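You operate a simulated robot arm through the tools that you are given. There is no shell and no other tool.

You are at the controls of a simulated robot arm. One attempt, no reset.

JOB
Swap the green strap on the cartons for the white one.
Fine: wind the crank back and turn the clamp knob to FREE first; the old strap goes astride the wooden block; clamp knob to HELD on the new strap. Where these are worked on the way, their far stop is far enough and under half their travel is too little: clamp knob.

The check looks at the end state, three seconds after you hand in, the way a careful person would. Anything else that was tipped, shoved, dropped, spilled or broken makes it a failure.

ROBOT AND FRAMES
A 7-joint arm with a two-finger parallel gripper, fixed in place. Base frame: the origin is on the floor under the middle of its stand, x ahead of it, y to its left, z up; the work surface is at about z = 800. Lengths are in mm, angles in degrees, forces in N, time in s.
It reaches about 1479 mm from its shoulder. Its first joint turns from -166.0 to 166.0 degrees. Payload 4.4 kg.
The tool frame sits at the grasp point between the pads (the TCP): z along the fingers, y along the line on which they close. The tips reach 23 mm beyond it. The gripper opens to 94 mm. The fingers are 38 mm wide and 10 mm thick; the gripper's body (54 by 96 mm) begins 39 mm behind the TCP.
Orientation is told as [roll, pitch, yaw] about the base's x, y, z axes, in that order, counted from this pose: with the fingers straight down and closing along the base's y, the tool's x points along the base's -x, its y along +y and its z along -z.

CONTROLS
- The arm moves only by the tool jog_arm. Its argument "series" is a list of rows, each an object (a shift or turn left out is 0, a gripper value left out holds the last) with "linear": the shift along the base's x, y, z in units of 250 mm (1.0 is 250 mm), a list of three; "rotation": the turn, a rotation vector about the base's x, y, z in units of 90 degrees (1.0 is 90 degrees), a list of three; "fingers": the gripper command, from -1 (shut) to 1 (fully open), values between in proportion. In form: [{"linear": [dx, dy, dz], "rotation": [wx, wy, wz], "fingers": fingers}, ...]. A call has 1 to 20 rows; each row is the pose to reach, as a shift and turn from the pose commanded when the call began. A call with a number of a shift or a turn outside -1 to 1 is refused whole. A row lasts 0.2 s, in which the tool goes at most 50 mm and 8.6 degrees; a call with a longer step from one row to the next is refused whole, and so is a gripper value outside its range. A pose out of reach is approached as far as the arm can. The call stops where the force on the tool passes 50 N (or 10 N more than at its start, if that is more) or the arm is blocked; 0.2 s more then pass. The fingers move at their own pace (about 72 mm/s each) and stop on an object; they squeeze with about 23 N. The grip force told is the motor's: it shows also when the fingers shut on nothing. Time passes only in rows, and 0.2 s behind the last, so rows that repeat a pose let the fingers close. It gives the time, the measured TCP pose, the force on the tool (base axes), the opening and the grip force at its end, in the units of the frame above (readings bear some noise), with the torque about the TCP (base axes, N m) and any sound that the robot's microphone picked up.
- Cameras (640 x 400 px; columns grow to the right, rows downward): "scene" is fixed at [399.5, 650.5, 1650.5]; the picture's right is [-0.69, -0.72, 0.00], its down [-0.42, 0.40, -0.82] and it looks along [0.59, -0.56, -0.58] (base axes); focal length 334 px, centre (320, 200). "wrist" rides on the gripper at [86, 16, -75] in the tool frame; the picture's right is [-0.18, 0.98, 0.00], its down [-0.58, -0.11, -0.81] and it looks along [-0.79, -0.15, 0.59] (tool axes); focal length 243 px, centre (320, 200). There is no depth. A picture from a camera that has moved, and an enlarged one, comes with that camera's place and axes in the base frame and with its lens.
- grab_frame(camera): a new picture of that camera. No time passes.
- enlarge(camera, box): a new picture of the part [left, top, right, bottom] of that camera's present view, enlarged. No time passes.
- job_done(): hands the job in; it is judged then, once.

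Nothing tells you positions but the pictures and the camera data. Unless the task says otherwise, let go and move clear before handing in.

The tools are called after "Call:" as name(argument=value, ...) on one line, values as JSON. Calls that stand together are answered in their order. jog_arm: Moves the arm, as the interface text tells. Its arguments: {"type":"object","properties":{"series":{"type":"array"}},"required":["series"]} The other tools are called the same way: grab_frame (camera) takes a picture; enlarge (camera, box) takes an enlarged picture of a part of a camera's view; job_done () hands the job in.

At the start:

```text
time: 0.0
tcp_pos: [840.5, -71.6, 1313.0]
tool_rot: [0.1, 0.0, 0.0]
force: [0.4, 0.2, 0.2]
torque: [0.01, -0.01, -0.02]
opening: 94.0
gripper_force: 0.1
```

scene: 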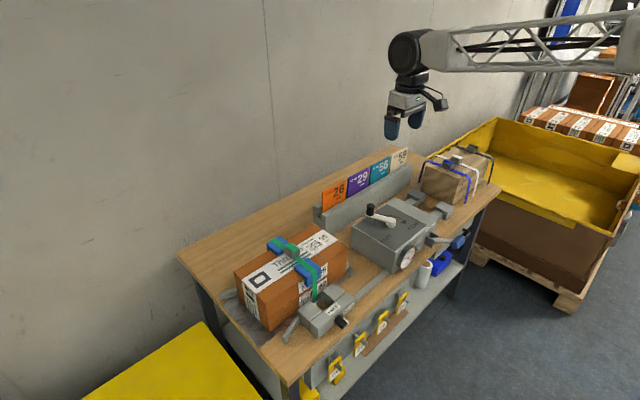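
wrist: 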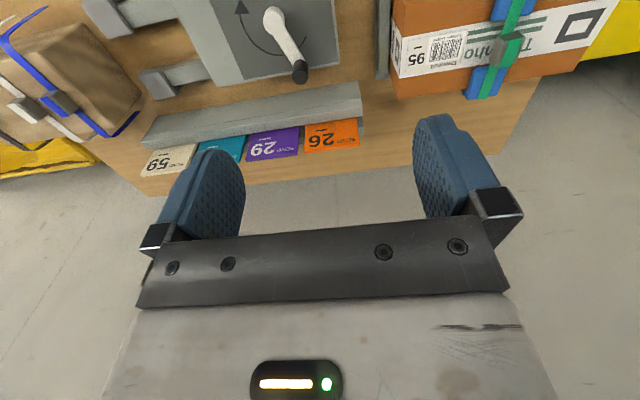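

I see a bench with a strapped carton (green strap over blue pieces), a clamp/winder machine with a crank in the middle, and a wooden block with straps (blue, white, black) at the far right. I'll look closer at each before moving.

Call:
enlarge(camera="scene", box=[220, 220, 380, 350])

Call:
enlarge(camera="scene", box=[330, 140, 510, 280])

Call:
enlarge(camera="scene", box=[280, 220, 480, 400])

Call:
enlarge(camera="wrist", box=[0, 0, 320, 200])

Call:
enlarge(camera="wrist", box=[320, 0, 640, 200])

```text
3.08 times, centred on (300, 285) of scene
camera zoom: at [399.5, 650.5, 1650.5], right [-0.69, -0.72, 0.0], down [-0.42, 0.4, -0.82], along [0.59, -0.56, -0.58], focal length 1028 px, centre (382, -62)
```

zoom: 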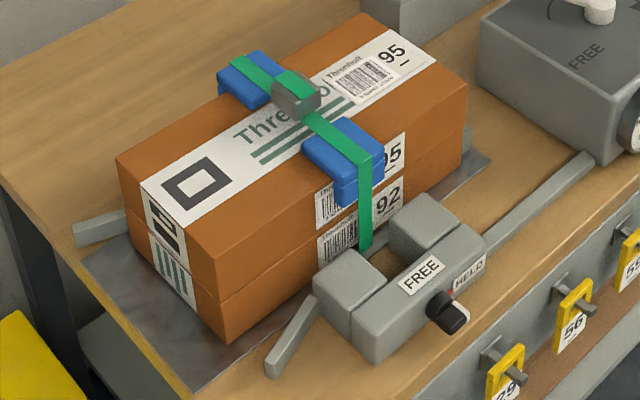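

```text
2.86 times, centred on (420, 210) of scene
camera zoom: at [399.5, 650.5, 1650.5], right [-0.69, -0.72, 0.0], down [-0.42, 0.4, -0.82], along [0.59, -0.56, -0.58], focal length 955 px, centre (34, 171)
```

zoom: 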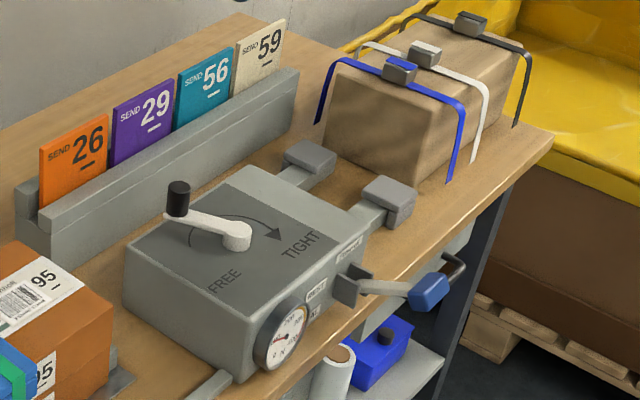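

```text
2.22 times, centred on (380, 310) of scene
camera zoom: at [399.5, 650.5, 1650.5], right [-0.69, -0.72, 0.0], down [-0.42, 0.4, -0.82], along [0.59, -0.56, -0.58], focal length 743 px, centre (187, -44)
```

zoom: 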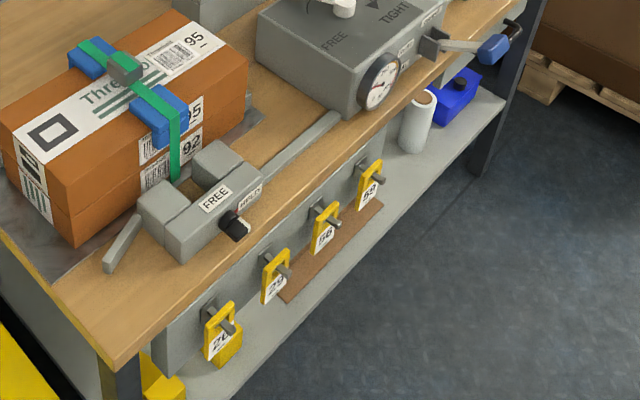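

```text
2.00 times, centred on (160, 100) of wrist
camera zoom: at [754.5, -55.1, 1387.2], right [0.18, 0.98, 0.0], down [0.58, -0.11, 0.81], along [0.79, -0.15, -0.59], focal length 485 px, centre (640, 400)
```

zoom: 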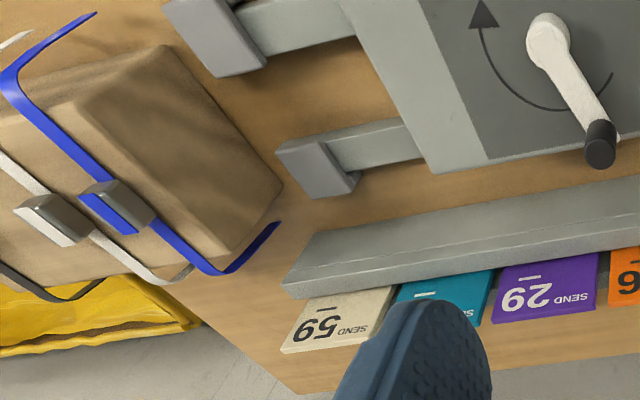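

```text
2.00 times, centred on (480, 100) of wrist
camera zoom: at [754.5, -55.1, 1387.2], right [0.18, 0.98, 0.0], down [0.58, -0.11, 0.81], along [0.79, -0.15, -0.59], focal length 485 px, centre (0, 400)
```

zoom: 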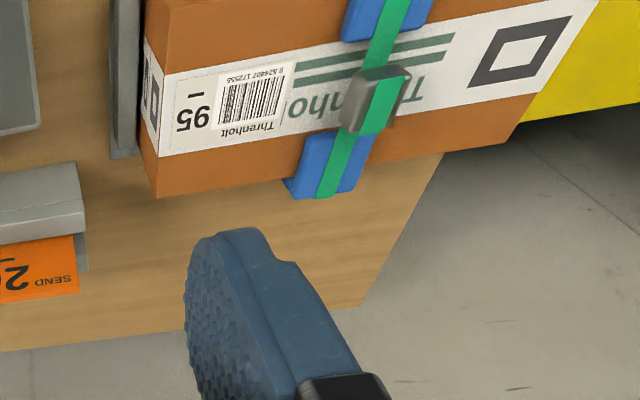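

The bench runs along y in front of the robot: cartons with the green strap and clamp at about y=+250, the crank machine near y=-130, and the wooden block with blue/white/black straps around y=-400. I'll back the wrist camera off to get a better look at the crank.

Call:
jog_arm(series=[{"linear": [-0.16, 0, -0.12]}, {"linear": [-0.32, 0, -0.24]}, {"linear": [-0.48, 0, -0.36]}, {"linear": [-0.64, 0, -0.48]}, {"linear": [-0.8, 0, -0.6]}])

Call:
grab_frame(camera="wrist")

Call:
grab_frame(camera="scene")

```text
time: 1.2
tcp_pos: [639.2, -70.8, 1162.7]
tool_rot: [0.0, 0.0, 0.0]
force: [-0.3, 0.3, 0.3]
torque: [0.02, 0.03, 0.0]
opening: 93.6
gripper_force: 0.1
```

```text
taken
camera wrist: at [553.0, -55.8, 1236.9], right [0.18, 0.98, 0.0], down [0.58, -0.11, 0.81], along [0.79, -0.15, -0.59], focal length 243 px, centre (320, 200)
```

wrist: 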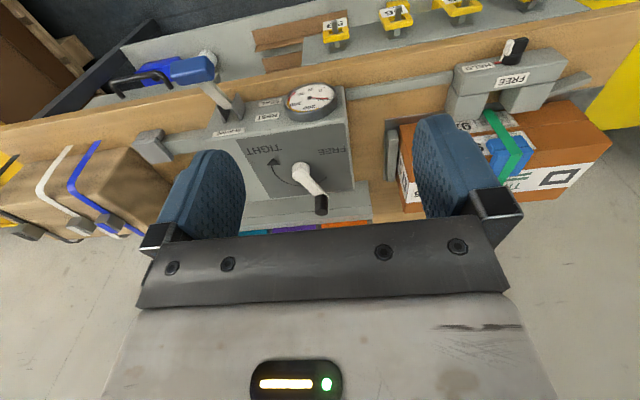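

```text
taken
```

scene: 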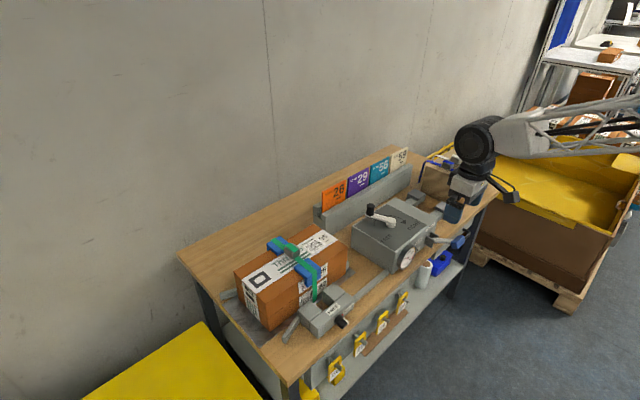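

Call:
enlarge(camera="wrist", box=[190, 60, 390, 240])

Call:
enlarge(camera="wrist", box=[380, 20, 620, 220])

Call:
enlarge(camera="wrist", box=[0, 40, 240, 250])

```text
2.22 times, centred on (290, 150) of wrist
camera zoom: at [553.0, -55.8, 1236.9], right [0.18, 0.98, 0.0], down [0.58, -0.11, 0.81], along [0.79, -0.15, -0.59], focal length 539 px, centre (387, 311)
```

zoom: 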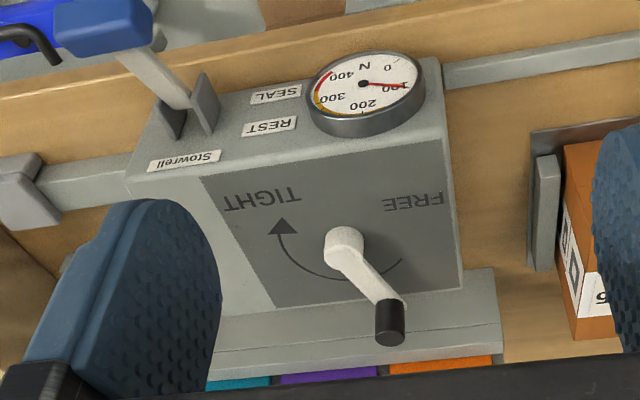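

```text
2.00 times, centred on (500, 120) of wrist
camera zoom: at [553.0, -55.8, 1236.9], right [0.18, 0.98, 0.0], down [0.58, -0.11, 0.81], along [0.79, -0.15, -0.59], focal length 485 px, centre (-40, 360)
```

zoom: 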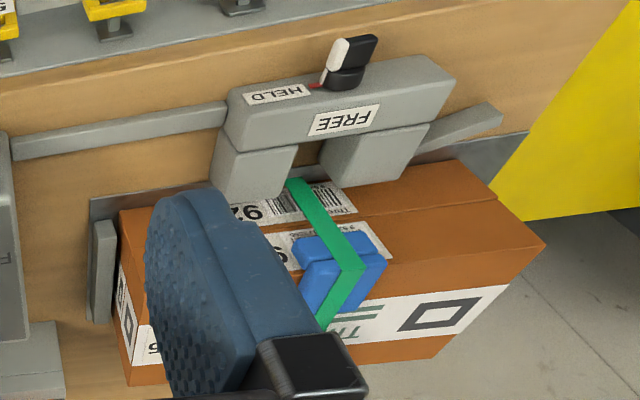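

```text
1.90 times, centred on (120, 145) of wrist
camera zoom: at [553.0, -55.8, 1236.9], right [0.18, 0.98, 0.0], down [0.58, -0.11, 0.81], along [0.79, -0.15, -0.59], focal length 462 px, centre (701, 305)
```

zoom: 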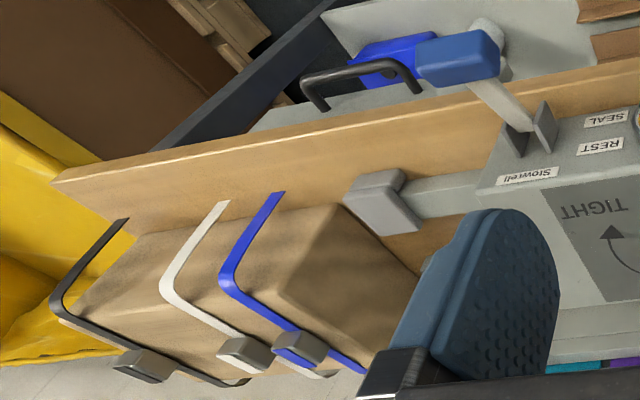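

Call:
jog_arm(series=[{"linear": [0, 0.18, 0]}, {"linear": [0, 0.36, 0]}, {"linear": [0, 0.54, 0]}, {"linear": [0, 0.72, 0]}, {"linear": [0, 0.9, 0]}, {"linear": [0, 1.0, -0.1]}, {"linear": [-0.1, 1.0, -0.25]}, {"linear": [-0.2, 1.0, -0.4]}])

Call:
grab_frame(camera="wrist")

Call:
enlarge(camera="wrist", box=[220, 20, 420, 160])

```text
time: 3.0
tcp_pos: [594.2, 179.2, 1061.4]
tool_rot: [0.0, -0.1, 0.0]
force: [-0.2, 0.6, 0.4]
torque: [0.02, 0.03, -0.03]
opening: 94.0
gripper_force: 0.0
```

```text
taken
camera wrist: at [507.1, 195.1, 1136.1], right [0.18, 0.98, 0.0], down [0.58, -0.11, 0.81], along [0.79, -0.15, -0.59], focal length 243 px, centre (320, 200)
```

wrist: 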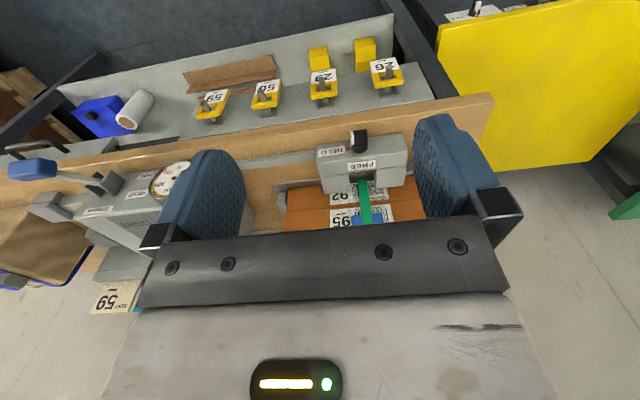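

```text
2.86 times, centred on (320, 90) of wrist
camera zoom: at [507.1, 195.1, 1136.1], right [0.18, 0.98, 0.0], down [0.58, -0.11, 0.81], along [0.79, -0.15, -0.59], focal length 693 px, centre (320, 514)
```

zoom: 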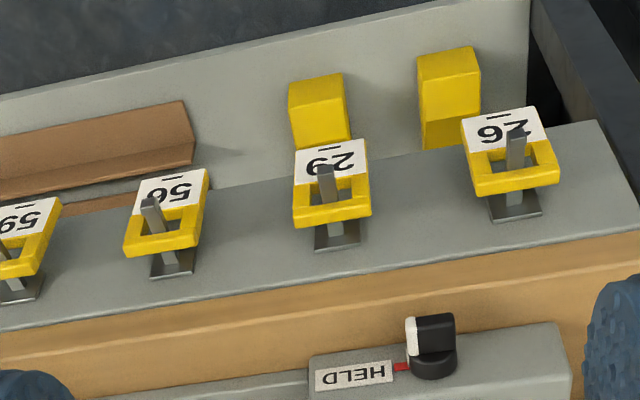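

Call:
enlarge(camera="wrist", box=[270, 110, 430, 230])

Call:
enlarge(camera="scene", box=[280, 270, 370, 345])

```text
3.33 times, centred on (350, 170) of wrist
camera zoom: at [507.1, 195.1, 1136.1], right [0.18, 0.98, 0.0], down [0.58, -0.11, 0.81], along [0.79, -0.15, -0.59], focal length 809 px, centre (220, 300)
```

zoom: 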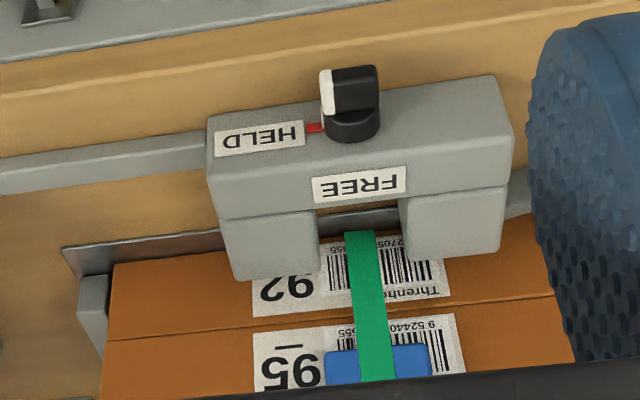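

```text
5.33 times, centred on (325, 308) of scene
camera zoom: at [399.5, 650.5, 1650.5], right [-0.69, -0.72, 0.0], down [-0.42, 0.4, -0.82], along [0.59, -0.56, -0.58], focal length 1782 px, centre (293, -373)
```

zoom: 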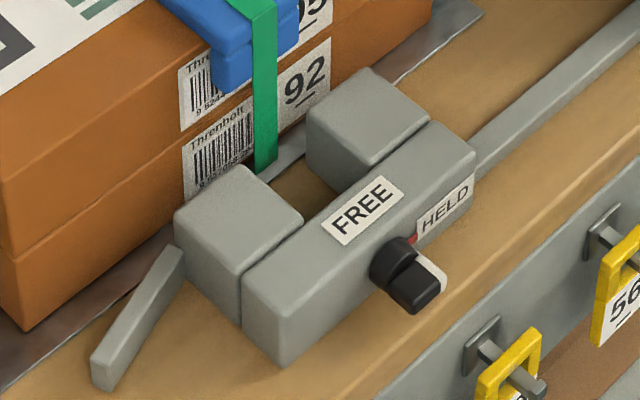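

Call:
jog_arm(series=[{"linear": [0.1, 0.05, 0.15]}, {"linear": [0.2, 0.1, 0.3]}, {"linear": [0.3, 0.15, 0.45]}, {"linear": [0.4, 0.2, 0.6]}, {"linear": [0.5, 0.25, 0.75]}])

Call:
grab_frame(camera="wrist")

Call:
enlarge(camera="wrist", box=[220, 60, 420, 230])

```text
time: 4.2
tcp_pos: [716.9, 242.8, 1250.3]
tool_rot: [0.0, 0.0, 0.0]
force: [-0.2, 0.4, -1.4]
torque: [-0.01, 0.0, 0.04]
opening: 94.0
gripper_force: 0.1
```

```text
taken
camera wrist: at [630.1, 257.5, 1325.2], right [0.18, 0.98, 0.0], down [0.58, -0.11, 0.81], along [0.79, -0.15, -0.59], focal length 243 px, centre (320, 200)
```

wrist: 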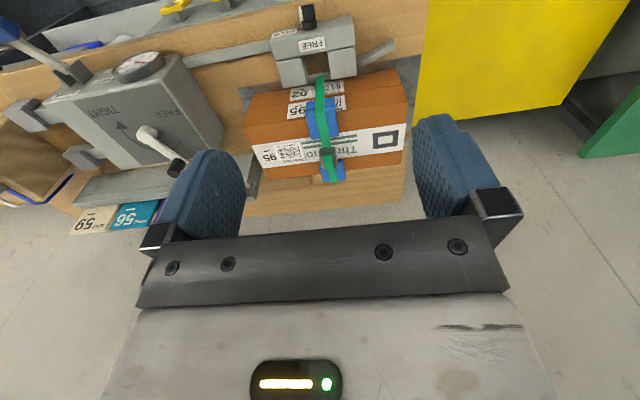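

```text
2.35 times, centred on (320, 145) of wrist
camera zoom: at [630.1, 257.5, 1325.2], right [0.18, 0.98, 0.0], down [0.58, -0.11, 0.81], along [0.79, -0.15, -0.59], focal length 571 px, centre (320, 329)
```

zoom: 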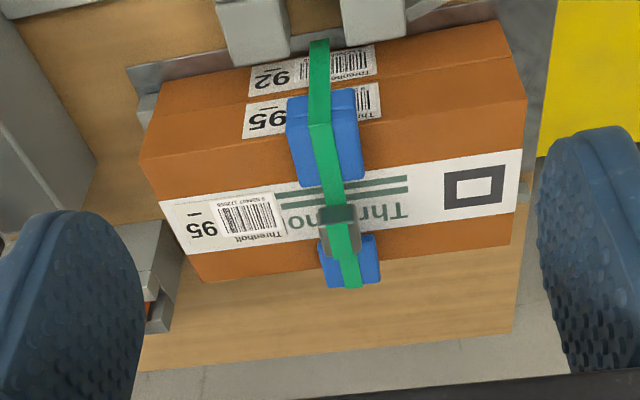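

Call:
enlarge(camera="wrist", box=[295, 70, 360, 190])

Call:
enlarge(camera="scene", box=[255, 225, 345, 310])

```text
3.33 times, centred on (328, 130) of wrist
camera zoom: at [630.1, 257.5, 1325.2], right [0.18, 0.98, 0.0], down [0.58, -0.11, 0.81], along [0.79, -0.15, -0.59], focal length 809 px, centre (295, 433)
```

zoom: 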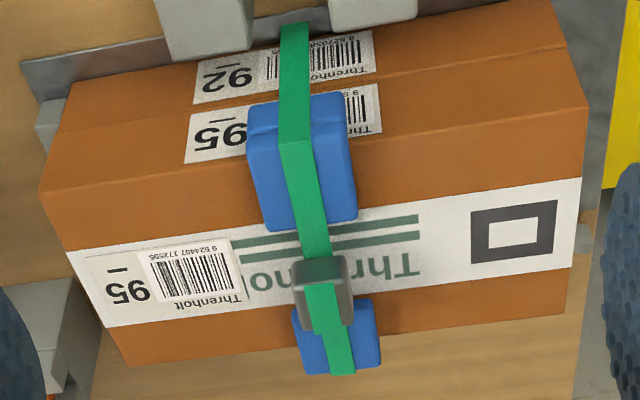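

```text
4.71 times, centred on (300, 268) of scene
camera zoom: at [399.5, 650.5, 1650.5], right [-0.69, -0.72, 0.0], down [-0.42, 0.4, -0.82], along [0.59, -0.56, -0.58], focal length 1573 px, centre (414, -118)
```

zoom: 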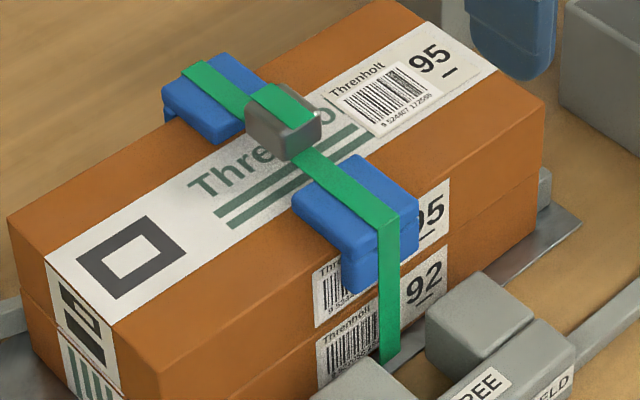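

Call:
jog_arm(series=[{"linear": [0, -0.2, 0]}, {"linear": [0, -0.4, 0]}, {"linear": [0, -0.6, 0]}, {"linear": [0, -0.8, 0]}, {"linear": [0, -1, 0]}])

Call:
jog_arm(series=[{"linear": [0, -0.2, 0]}, {"linear": [0, -0.4, 0]}, {"linear": [0, -0.6, 0]}, {"linear": [0, -0.8, 0]}, {"linear": [0, -1, 0]}])

Call:
grab_frame(camera="wrist")

Call:
jog_arm(series=[{"linear": [0, -0.2, 0]}, {"linear": [0, -0.4, 0]}, {"linear": [0, -0.6, 0]}, {"linear": [0, -0.8, 0]}, {"linear": [0, -1, 0]}])

Call:
grab_frame(camera="wrist")

```text
time: 5.4
tcp_pos: [718.2, -6.2, 1253.1]
tool_rot: [0.0, 0.1, 0.0]
force: [0.4, -0.5, -0.3]
torque: [0.07, -0.03, 0.02]
opening: 94.0
gripper_force: 0.0
```

```text
time: 6.6
tcp_pos: [714.2, -258.5, 1251.8]
tool_rot: [0.0, 0.0, 0.0]
force: [-0.5, -0.6, -0.3]
torque: [0.06, -0.06, 0.01]
opening: 93.9
gripper_force: 0.1
```

```text
taken
camera wrist: at [627.9, -242.9, 1326.9], right [0.18, 0.98, 0.0], down [0.58, -0.11, 0.81], along [0.79, -0.15, -0.59], focal length 243 px, centre (320, 200)
```

wrist: 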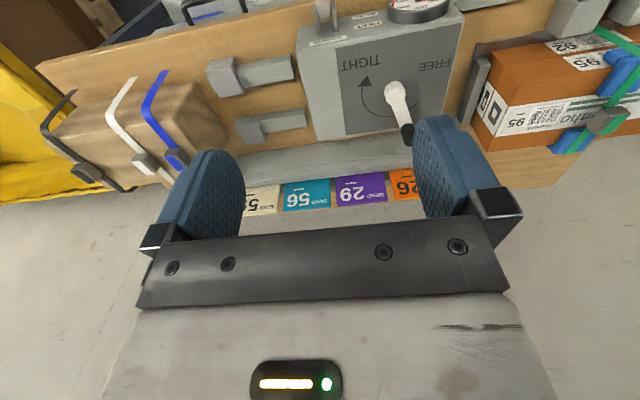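

```text
time: 7.8
tcp_pos: [718.0, -506.8, 1249.4]
tool_rot: [0.0, 0.0, 0.0]
force: [-0.1, 0.4, -0.1]
torque: [0.0, -0.02, 0.01]
opening: 94.1
gripper_force: 0.1
```

```text
taken
camera wrist: at [632.0, -490.9, 1325.3], right [0.18, 0.98, 0.0], down [0.58, -0.11, 0.81], along [0.79, -0.15, -0.59], focal length 243 px, centre (320, 200)
```

wrist: 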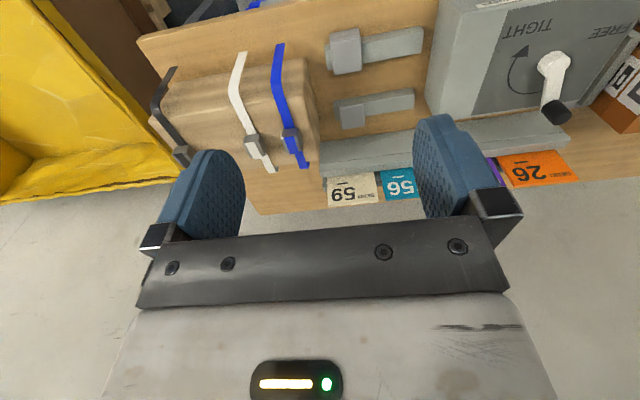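

Call:
enlarge(camera="wrist", box=[130, 30, 340, 200])

Call:
jog_arm(series=[{"linear": [0, -0.2, 0]}, {"linear": [0, -0.4, 0]}, {"linear": [0, -0.6, 0]}])

Call:
grab_frame(camera="wrist")

Call:
enlarge(camera="wrist", box=[200, 40, 430, 220])

Call:
enlarge(camera="scene", box=[410, 135, 510, 220])

```text
2.35 times, centred on (235, 115) of wrist
camera zoom: at [632.0, -490.9, 1325.3], right [0.18, 0.98, 0.0], down [0.58, -0.11, 0.81], along [0.79, -0.15, -0.59], focal length 571 px, centre (520, 400)
```

zoom: 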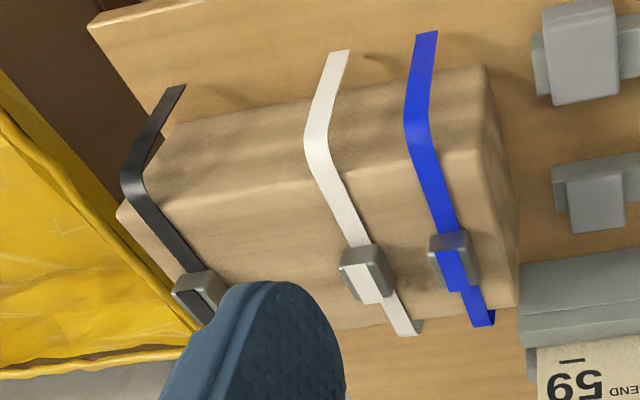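

```text
time: 8.6
tcp_pos: [714.3, -660.8, 1253.7]
tool_rot: [-0.1, -0.1, 0.0]
force: [-0.5, 0.2, 0.7]
torque: [0.01, -0.02, 0.0]
opening: 93.9
gripper_force: 0.0
```

```text
taken
camera wrist: at [628.7, -644.7, 1328.8], right [0.18, 0.98, 0.0], down [0.58, -0.11, 0.81], along [0.79, -0.15, -0.59], focal length 243 px, centre (320, 200)
```

wrist: 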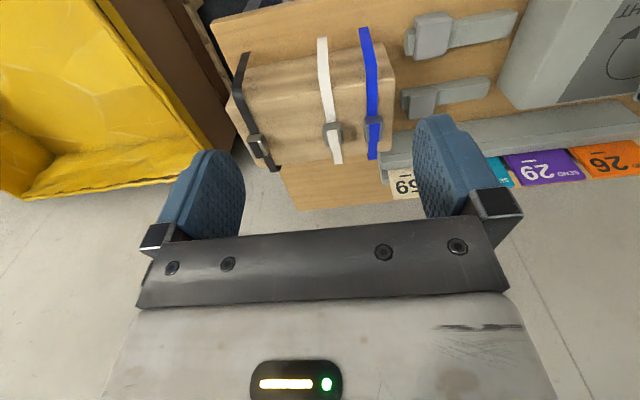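

```text
2.22 times, centred on (315, 130) of wrist
camera zoom: at [628.7, -644.7, 1328.8], right [0.18, 0.98, 0.0], down [0.58, -0.11, 0.81], along [0.79, -0.15, -0.59], focal length 539 px, centre (331, 356)
```

zoom: 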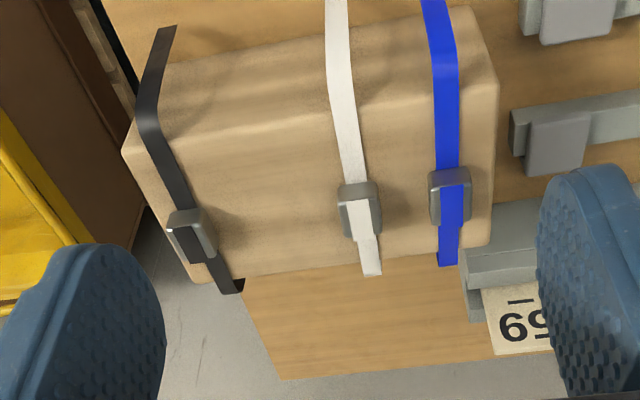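

```text
4.71 times, centred on (460, 178) of scene
camera zoom: at [399.5, 650.5, 1650.5], right [-0.69, -0.72, 0.0], down [-0.42, 0.4, -0.82], along [0.59, -0.56, -0.58], focal length 1573 px, centre (-339, 306)
```

zoom: 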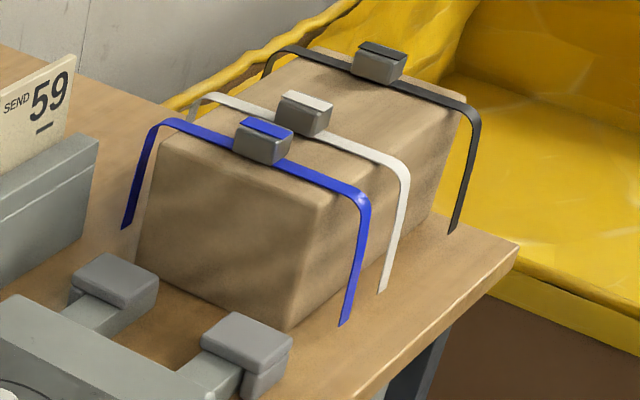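

Call:
jog_arm(series=[{"linear": [0, 0.2, 0]}, {"linear": [0, 0.4, 0]}, {"linear": [0, 0.6, 0]}, {"linear": [0, 0.8, 0]}, {"linear": [0, 1, 0]}])

Call:
jog_arm(series=[{"linear": [0, 0.2, 0]}, {"linear": [0.1, 0.4, -0.1]}, {"linear": [0.2, 0.6, -0.2]}, {"linear": [0.2, 0.8, -0.3]}, {"linear": [0.2, 1, -0.4]}])

Call:
grab_frame(camera="wrist")

Call:
enlarge(camera="wrist", box=[230, 0, 430, 150])

Call:
enlarge(camera="scene", box=[345, 190, 435, 275])

```text
time: 9.8
tcp_pos: [717.6, -406.4, 1250.9]
tool_rot: [0.0, 0.0, -0.2]
force: [0.0, 0.4, -1.1]
torque: [-0.01, 0.03, -0.02]
opening: 93.6
gripper_force: 0.0
```

```text
refused: row 2 steps farther than a row can; nothing moved
```

```text
taken
camera wrist: at [632.1, -391.1, 1325.7], right [0.18, 0.98, 0.0], down [0.58, -0.11, 0.81], along [0.79, -0.15, -0.59], focal length 243 px, centre (320, 200)
```

wrist: 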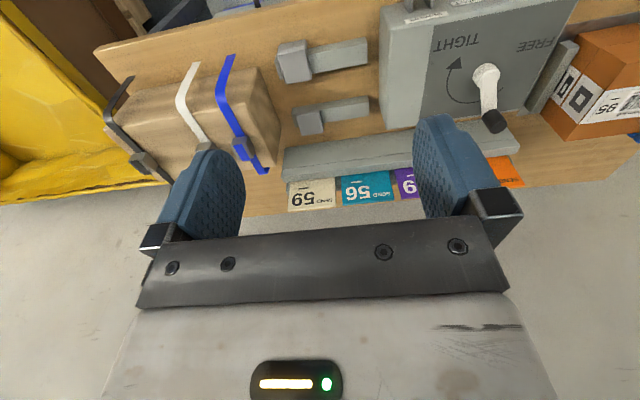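

```text
2.67 times, centred on (330, 75) of wrist
camera zoom: at [632.1, -391.1, 1325.7], right [0.18, 0.98, 0.0], down [0.58, -0.11, 0.81], along [0.79, -0.15, -0.59], focal length 647 px, centre (293, 533)
```

zoom: 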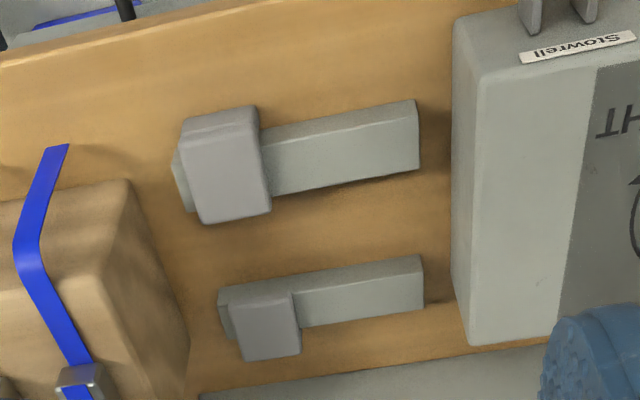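

```text
4.71 times, centred on (390, 232) of scene
camera zoom: at [399.5, 650.5, 1650.5], right [-0.69, -0.72, 0.0], down [-0.42, 0.4, -0.82], along [0.59, -0.56, -0.58], focal length 1573 px, centre (-9, 47)
```

zoom: 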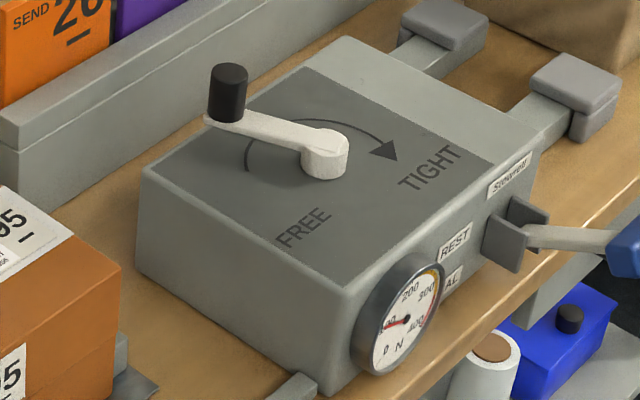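

Call:
jog_arm(series=[{"linear": [0.04, 0.18, 0]}, {"linear": [0.08, 0.36, 0]}, {"linear": [0.12, 0.54, 0]}, {"linear": [0.16, 0.72, 0]}, {"linear": [0.2, 0.88, -0.08]}])

Call:
grab_frame(camera="wrist")

Call:
enlarge(camera="wrist", box=[240, 10, 410, 140])

```text
time: 11.0
tcp_pos: [766.4, -189.7, 1229.2]
tool_rot: [0.0, 0.0, -0.1]
force: [0.4, 0.2, 0.1]
torque: [-0.01, 0.0, 0.01]
opening: 94.0
gripper_force: 0.1
```

```text
taken
camera wrist: at [679.8, -174.2, 1304.1], right [0.18, 0.98, 0.0], down [0.58, -0.11, 0.81], along [0.79, -0.15, -0.59], focal length 243 px, centre (320, 200)
```

wrist: 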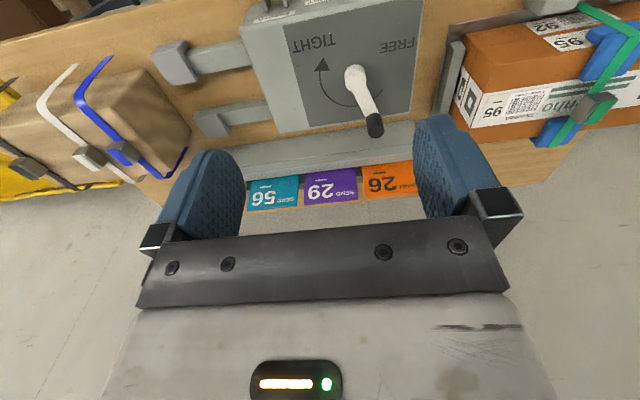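

```text
3.08 times, centred on (325, 75) of wrist
camera zoom: at [679.8, -174.2, 1304.1], right [0.18, 0.98, 0.0], down [0.58, -0.11, 0.81], along [0.79, -0.15, -0.59], focal length 746 px, centre (305, 585)
```

zoom: 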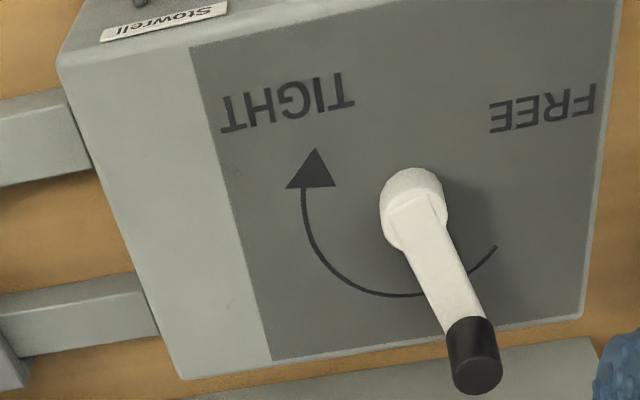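

The crank pivot is at about (888,-153) with its black handle at (962,-127, z 917–957), and winding back means turning counter-clockwise seen from above toward FREE. I'll go above the handle with the fingers set tangentially.

Call:
jog_arm(series=[{"linear": [0.13, 0.042, -0.086], "rotation": [0, 0, 0.036]}, {"linear": [0.26, 0.084, -0.172], "rotation": [0, 0, 0.072]}, {"linear": [0.39, 0.126, -0.258], "rotation": [0, 0, 0.108]}, {"linear": [0.52, 0.168, -0.344], "rotation": [0, 0, 0.144]}, {"linear": [0.65, 0.21, -0.43], "rotation": [0, 0, 0.18]}, {"linear": [0.782, 0.251, -0.516], "rotation": [0, 0, 0.215]}])

Call:
grab_frame(camera="scene")

Call:
enlarge(camera="scene", box=[330, 150, 450, 270])

Call:
grab_frame(camera="wrist")

```text
time: 12.4
tcp_pos: [962.5, -125.2, 1100.1]
tool_rot: [0.0, -0.1, 19.4]
force: [1.2, -0.4, 0.5]
torque: [-0.03, 0.01, 0.01]
opening: 94.0
gripper_force: 0.0
```

```text
taken
```

scene: 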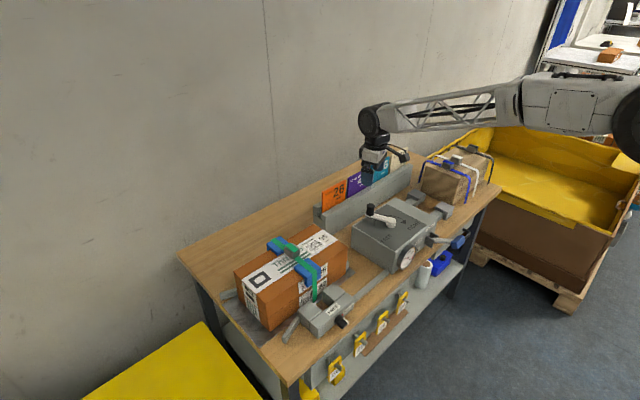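

```text
3.33 times, centred on (390, 210) of scene
camera zoom: at [399.5, 650.5, 1650.5], right [-0.69, -0.72, 0.0], down [-0.42, 0.4, -0.82], along [0.59, -0.56, -0.58], focal length 1114 px, centre (87, 167)
```

zoom: 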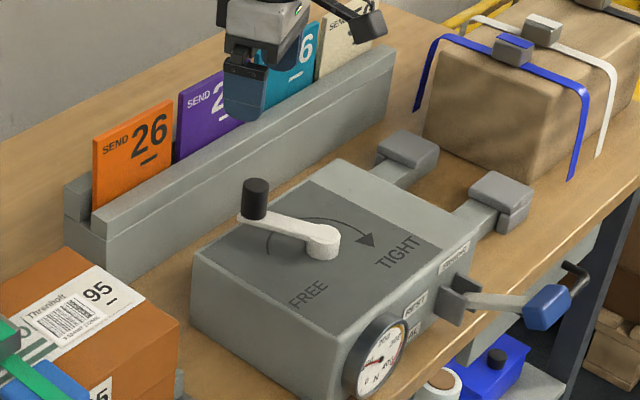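

```text
taken
camera wrist: at [875.4, -139.4, 1175.7], right [-0.15, 0.99, 0.0], down [0.58, 0.09, 0.81], along [0.8, 0.12, -0.59], focal length 243 px, centre (320, 200)
```

wrist: 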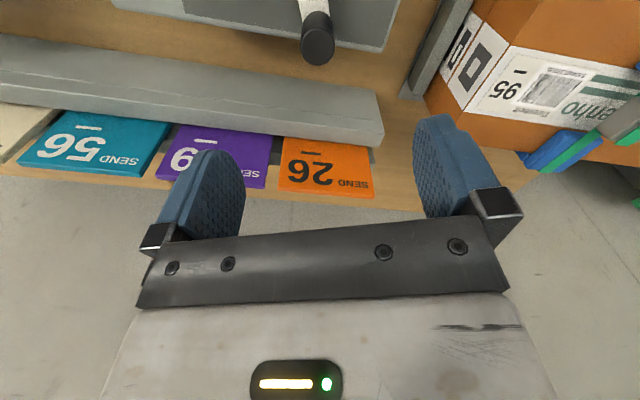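

Call:
jog_arm(series=[{"linear": [0, 0, -0.18]}, {"linear": [0, 0, -0.36]}, {"linear": [0, 0, -0.5]}, {"linear": [0, 0, -0.58]}, {"linear": [0, 0, -0.62]}])

Call:
enlarge(camera="scene", box=[330, 150, 450, 270])

Call:
grab_frame(camera="wrist")

```text
time: 13.6
tcp_pos: [962.0, -125.9, 945.7]
tool_rot: [0.0, 0.1, 19.4]
force: [-1.1, 0.1, 0.8]
torque: [-0.03, -0.02, 0.02]
opening: 94.3
gripper_force: 0.0
```

```text
3.33 times, centred on (390, 210) of scene
camera zoom: at [399.5, 650.5, 1650.5], right [-0.69, -0.72, 0.0], down [-0.42, 0.4, -0.82], along [0.59, -0.56, -0.58], focal length 1114 px, centre (87, 167)
```

zoom: 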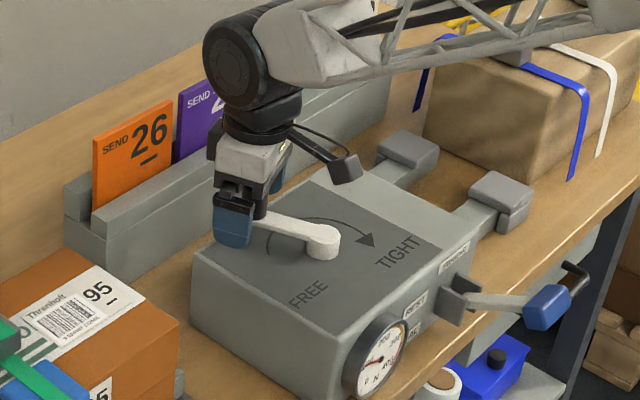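

```text
taken
camera wrist: at [875.3, -139.8, 1020.4], right [-0.15, 0.99, 0.0], down [0.58, 0.09, 0.81], along [0.8, 0.12, -0.59], focal length 243 px, centre (320, 200)
```

wrist: 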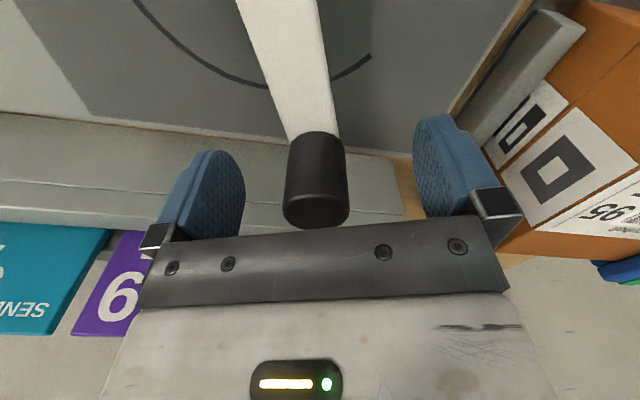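

Call:
jog_arm(series=[{"fingers": -1}, {"fingers": -1}, {"fingers": -1}, {"fingers": -1}, {"fingers": -1}])

Call:
grab_frame(camera="wrist")

```text
time: 14.8
tcp_pos: [962.6, -124.9, 945.8]
tool_rot: [0.0, 0.0, 19.4]
force: [2.4, -0.1, -0.9]
torque: [0.49, 0.11, 0.06]
opening: 27.8
gripper_force: 45.0
```

```text
taken
camera wrist: at [875.3, -139.8, 1020.5], right [-0.15, 0.99, 0.0], down [0.58, 0.09, 0.81], along [0.8, 0.12, -0.59], focal length 243 px, centre (320, 200)
```

wrist: 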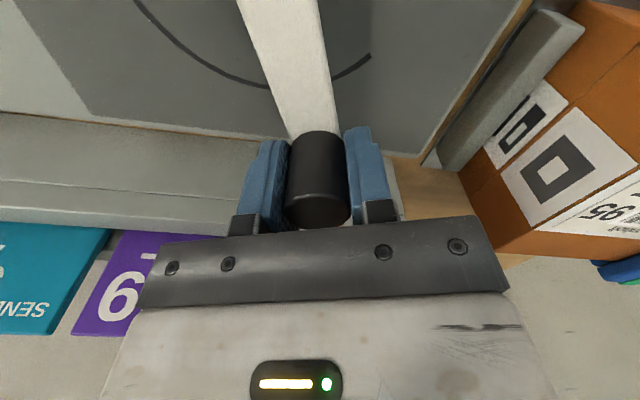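

Call:
jog_arm(series=[{"linear": [-0.0184, 0.0404, 0], "rotation": [0, 0, 0.0889], "fingers": -1}, {"linear": [-0.042, 0.078, 0], "rotation": [0, 0, 0.1778], "fingers": -1}, {"linear": [-0.042, 0.078, 0], "rotation": [0, 0, 0.1778], "fingers": -1}])

Call:
grab_frame(camera="wrist")

Call:
enlarge(camera="scene", box=[340, 170, 440, 280])

```text
time: 15.6
tcp_pos: [952.9, -105.8, 946.6]
tool_rot: [-0.1, 0.0, 35.4]
force: [6.6, 1.2, 1.3]
torque: [0.81, -0.08, 0.29]
opening: 27.8
gripper_force: 44.8
```

```text
taken
camera wrist: at [871.1, -142.8, 1020.5], right [-0.42, 0.91, 0.0], down [0.54, 0.25, 0.81], along [0.73, 0.34, -0.59], focal length 243 px, centre (320, 200)
```

wrist: 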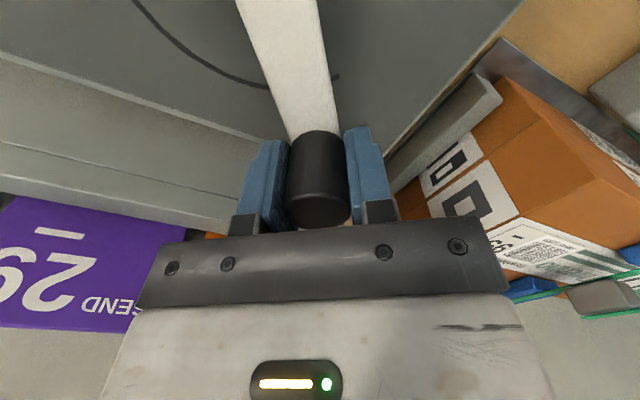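

```text
3.64 times, centred on (390, 225) of scene
camera zoom: at [399.5, 650.5, 1650.5], right [-0.69, -0.72, 0.0], down [-0.42, 0.4, -0.82], along [0.59, -0.56, -0.58], focal length 1215 px, centre (66, 109)
```

zoom: 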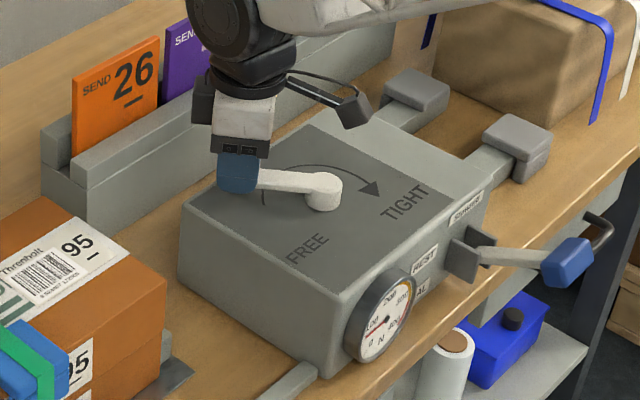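

Call:
jog_arm(series=[{"linear": [-0.0288, 0.034, 0], "rotation": [0, 0, 0.0889], "fingers": -1}, {"linear": [-0.0616, 0.0632, 0], "rotation": [0, 0, 0.1778], "fingers": -1}, {"linear": [-0.0988, 0.088, 0], "rotation": [0, 0, 0.2667], "fingers": -1}, {"linear": [-0.1384, 0.1072, 0], "rotation": [0, 0, 0.3556], "fingers": -1}])

Call:
enlarge(camera="scene", box=[340, 170, 440, 280])

Call:
grab_frame(camera="wrist")

```text
time: 16.6
tcp_pos: [915.5, -78.8, 946.2]
tool_rot: [0.0, 0.1, 67.4]
force: [-4.2, -6.0, 12.8]
torque: [0.6, 0.44, -0.03]
opening: 27.8
gripper_force: 45.2
```

```text
3.64 times, centred on (390, 225) of scene
camera zoom: at [399.5, 650.5, 1650.5], right [-0.69, -0.72, 0.0], down [-0.42, 0.4, -0.82], along [0.59, -0.56, -0.58], focal length 1215 px, centre (66, 109)
```

zoom: 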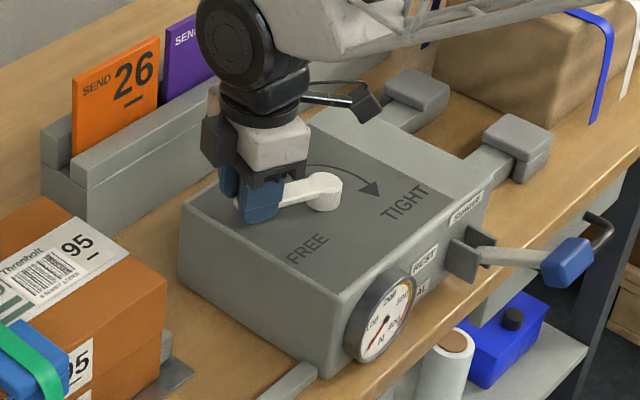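

```text
taken
camera wrist: at [868.6, -153.0, 1020.4], right [-0.84, 0.55, 0.0], down [0.32, 0.5, 0.81], along [0.44, 0.67, -0.59], focal length 243 px, centre (320, 200)
```

wrist: 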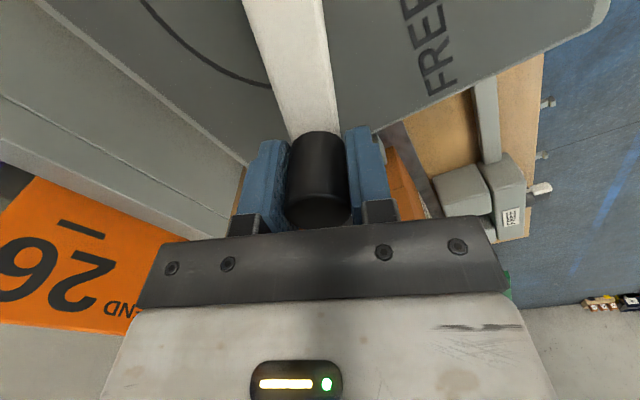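

Call:
enlarge(camera="scene", box=[392, 240, 422, 275])

Call:
jog_arm(series=[{"linear": [-0.0424, 0.0132, 0], "rotation": [0, 0, 0.0889], "fingers": -1}, {"linear": [-0.086, 0.0208, 0], "rotation": [0, 0, 0.1778], "fingers": -1}])

Call:
enlarge(camera="scene", box=[392, 240, 422, 275])

Call:
enlarge(camera="scene", box=[340, 170, 440, 280])

```text
11.43 times, centred on (407, 258) of scene
camera zoom: at [399.5, 650.5, 1650.5], right [-0.69, -0.72, 0.0], down [-0.42, 0.4, -0.82], along [0.59, -0.56, -0.58], focal length 3820 px, centre (-674, -457)
```

zoom: 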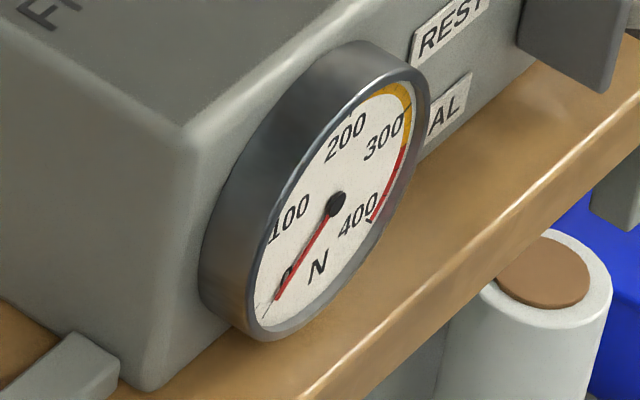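

```text
time: 17.0
tcp_pos: [913.0, -77.9, 944.6]
tool_rot: [-0.4, 0.0, 73.4]
force: [37.1, -9.8, -11.5]
torque: [0.6, 1.03, 0.46]
opening: 27.8
gripper_force: 45.7
stopped in row 1: the force on the tool passed its limit at 77 N (the readings are from after the stop); the commanded pose is now the measured one
```

```text
11.43 times, centred on (407, 258) of scene
camera zoom: at [399.5, 650.5, 1650.5], right [-0.69, -0.72, 0.0], down [-0.42, 0.4, -0.82], along [0.59, -0.56, -0.58], focal length 3820 px, centre (-674, -457)
```

zoom: 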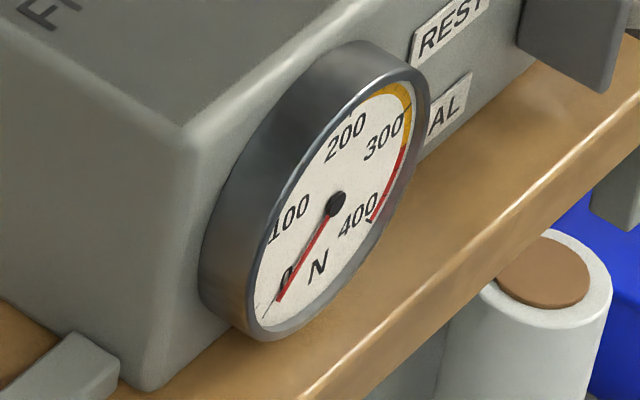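

```text
3.64 times, centred on (390, 225) of scene
camera zoom: at [399.5, 650.5, 1650.5], right [-0.69, -0.72, 0.0], down [-0.42, 0.4, -0.82], along [0.59, -0.56, -0.58], focal length 1215 px, centre (66, 109)
```

zoom: 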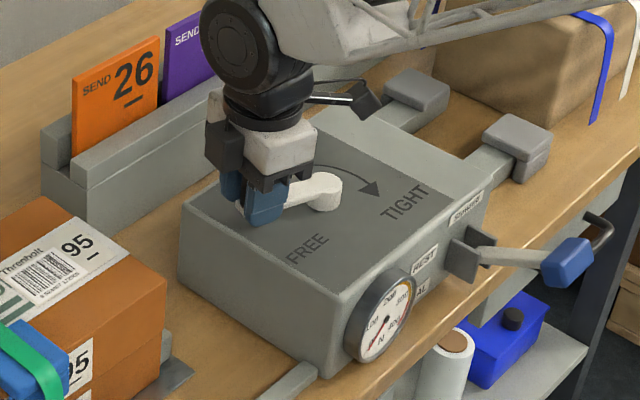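

The crank has come to its stop and the gauge reads 0. I'll release the handle and go straight up.

Call:
jog_arm(series=[{"fingers": 0}, {"fingers": 0.6}, {"fingers": 0.8}, {"fingers": 0.8}, {"linear": [0, 0, 0.1], "fingers": 0.8}, {"linear": [0, 0, 0.28], "fingers": 1}, {"linear": [0, 0, 0.46], "fingers": 1}, {"linear": [0, 0, 0.64], "fingers": 1}, {"linear": [0, 0, 0.82], "fingers": 1}])

Call:
enlarge(camera="scene", box=[340, 170, 440, 280])

Call:
grab_frame(camera="wrist")

```text
time: 19.0
tcp_pos: [908.6, -79.2, 1149.5]
tool_rot: [-0.3, 0.0, 73.4]
force: [-0.5, 0.6, -0.6]
torque: [0.04, -0.02, -0.05]
opening: 93.9
gripper_force: 0.1
```

```text
3.64 times, centred on (390, 225) of scene
camera zoom: at [399.5, 650.5, 1650.5], right [-0.69, -0.72, 0.0], down [-0.42, 0.4, -0.82], along [0.59, -0.56, -0.58], focal length 1215 px, centre (66, 109)
```

zoom: 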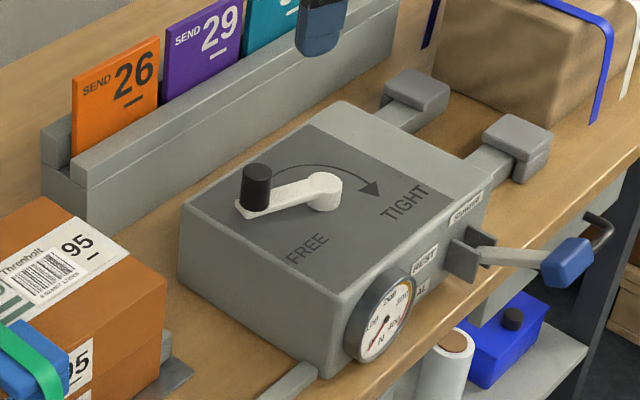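

```text
taken
camera wrist: at [867.2, -157.8, 1224.2], right [-0.89, 0.46, -0.01], down [0.27, 0.53, 0.81], along [0.37, 0.72, -0.59], focal length 243 px, centre (320, 200)
```

wrist: 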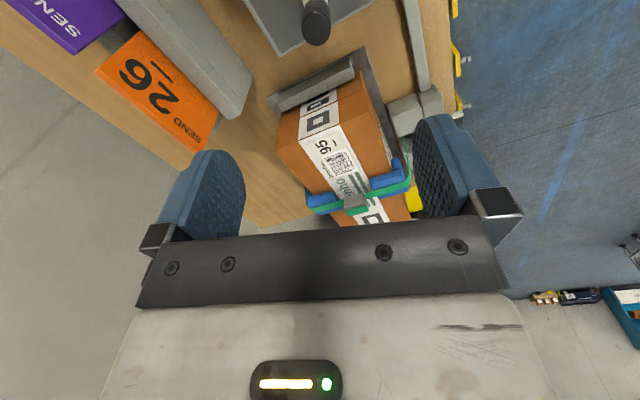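

Crank stays at FREE. Next I'll move in front of the clamp and turn the gripper to point forward so it can grip the knob bar from the front.

Call:
jog_arm(series=[{"linear": [-0.14, 0.12, 0], "rotation": [0, 0, 0.046]}, {"linear": [-0.28, 0.24, 0], "rotation": [0, 0, 0.092]}, {"linear": [-0.42, 0.36, 0], "rotation": [0, 0, 0.138]}, {"linear": [-0.56, 0.48, 0], "rotation": [0, 0, 0.184]}, {"linear": [-0.7, 0.6, 0], "rotation": [0, 0, 0.184]}, {"linear": [-0.84, 0.72, 0], "rotation": [0, 0, 0.184]}, {"linear": [-0.98, 0.84, 0], "rotation": [0, 0, 0.184]}])

Call:
jog_arm(series=[{"linear": [-0.1, 0.05, 0], "rotation": [0, -0.09, 0]}, {"linear": [-0.2, 0.1, 0], "rotation": [0, -0.18, 0]}, {"linear": [-0.24, 0.15, 0], "rotation": [0, -0.27, 0]}, {"linear": [-0.24, 0.2, -0.05], "rotation": [0, -0.36, 0]}, {"linear": [-0.24, 0.25, -0.1], "rotation": [0, -0.45, 0]}, {"linear": [-0.24, 0.28, -0.2], "rotation": [0, -0.54, 0]}, {"linear": [-0.24, 0.28, -0.3], "rotation": [0, -0.63, 0]}, {"linear": [-0.24, 0.28, -0.4], "rotation": [0, -0.72, 0]}, {"linear": [-0.24, 0.28, -0.5], "rotation": [0, -0.81, 0]}, {"linear": [-0.24, 0.28, -0.6], "rotation": [0, -0.9, 0]}, {"linear": [-0.24, 0.28, -0.7], "rotation": [0, -0.99, 0]}, {"linear": [-0.24, 0.28, -0.8], "rotation": [0, -1.0, 0]}])

Call:
grab_frame(camera="wrist")

Call:
grab_frame(camera="scene")

```text
time: 20.6
tcp_pos: [665.0, 131.5, 1150.6]
tool_rot: [-0.3, 0.0, 89.9]
force: [-0.1, 0.3, -0.3]
torque: [-0.03, -0.01, -0.02]
opening: 93.9
gripper_force: 0.0
```

```text
time: 23.2
tcp_pos: [603.3, 202.4, 952.2]
tool_rot: [-90.5, 0.0, 90.2]
force: [0.3, -0.6, 1.1]
torque: [-0.02, -0.01, 0.0]
opening: 94.1
gripper_force: 0.1
```

```text
taken
camera wrist: at [529.8, 115.7, 935.7], right [0.01, 0.19, -0.98], down [-0.81, 0.58, 0.1], along [0.59, 0.79, 0.15], focal length 243 px, centre (320, 200)
```

wrist: 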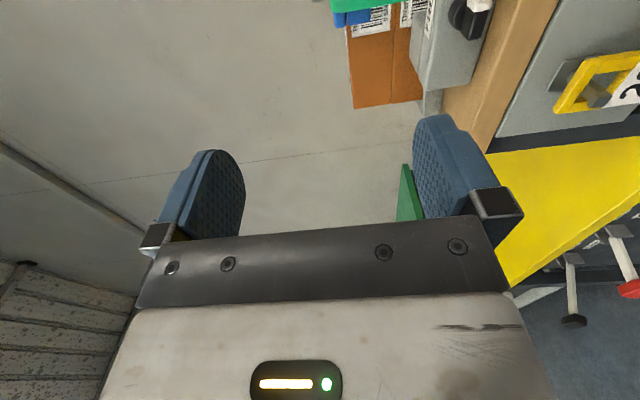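

```text
taken
```

scene: 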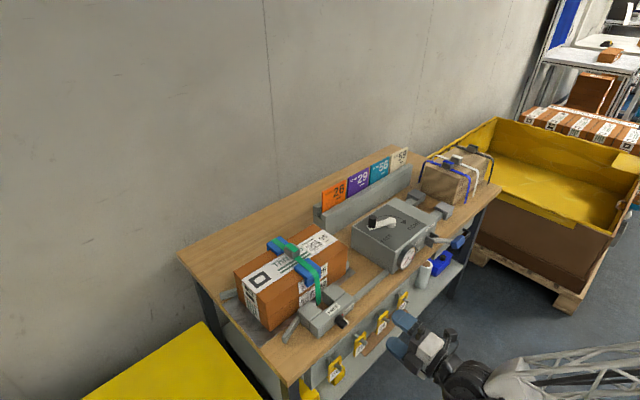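

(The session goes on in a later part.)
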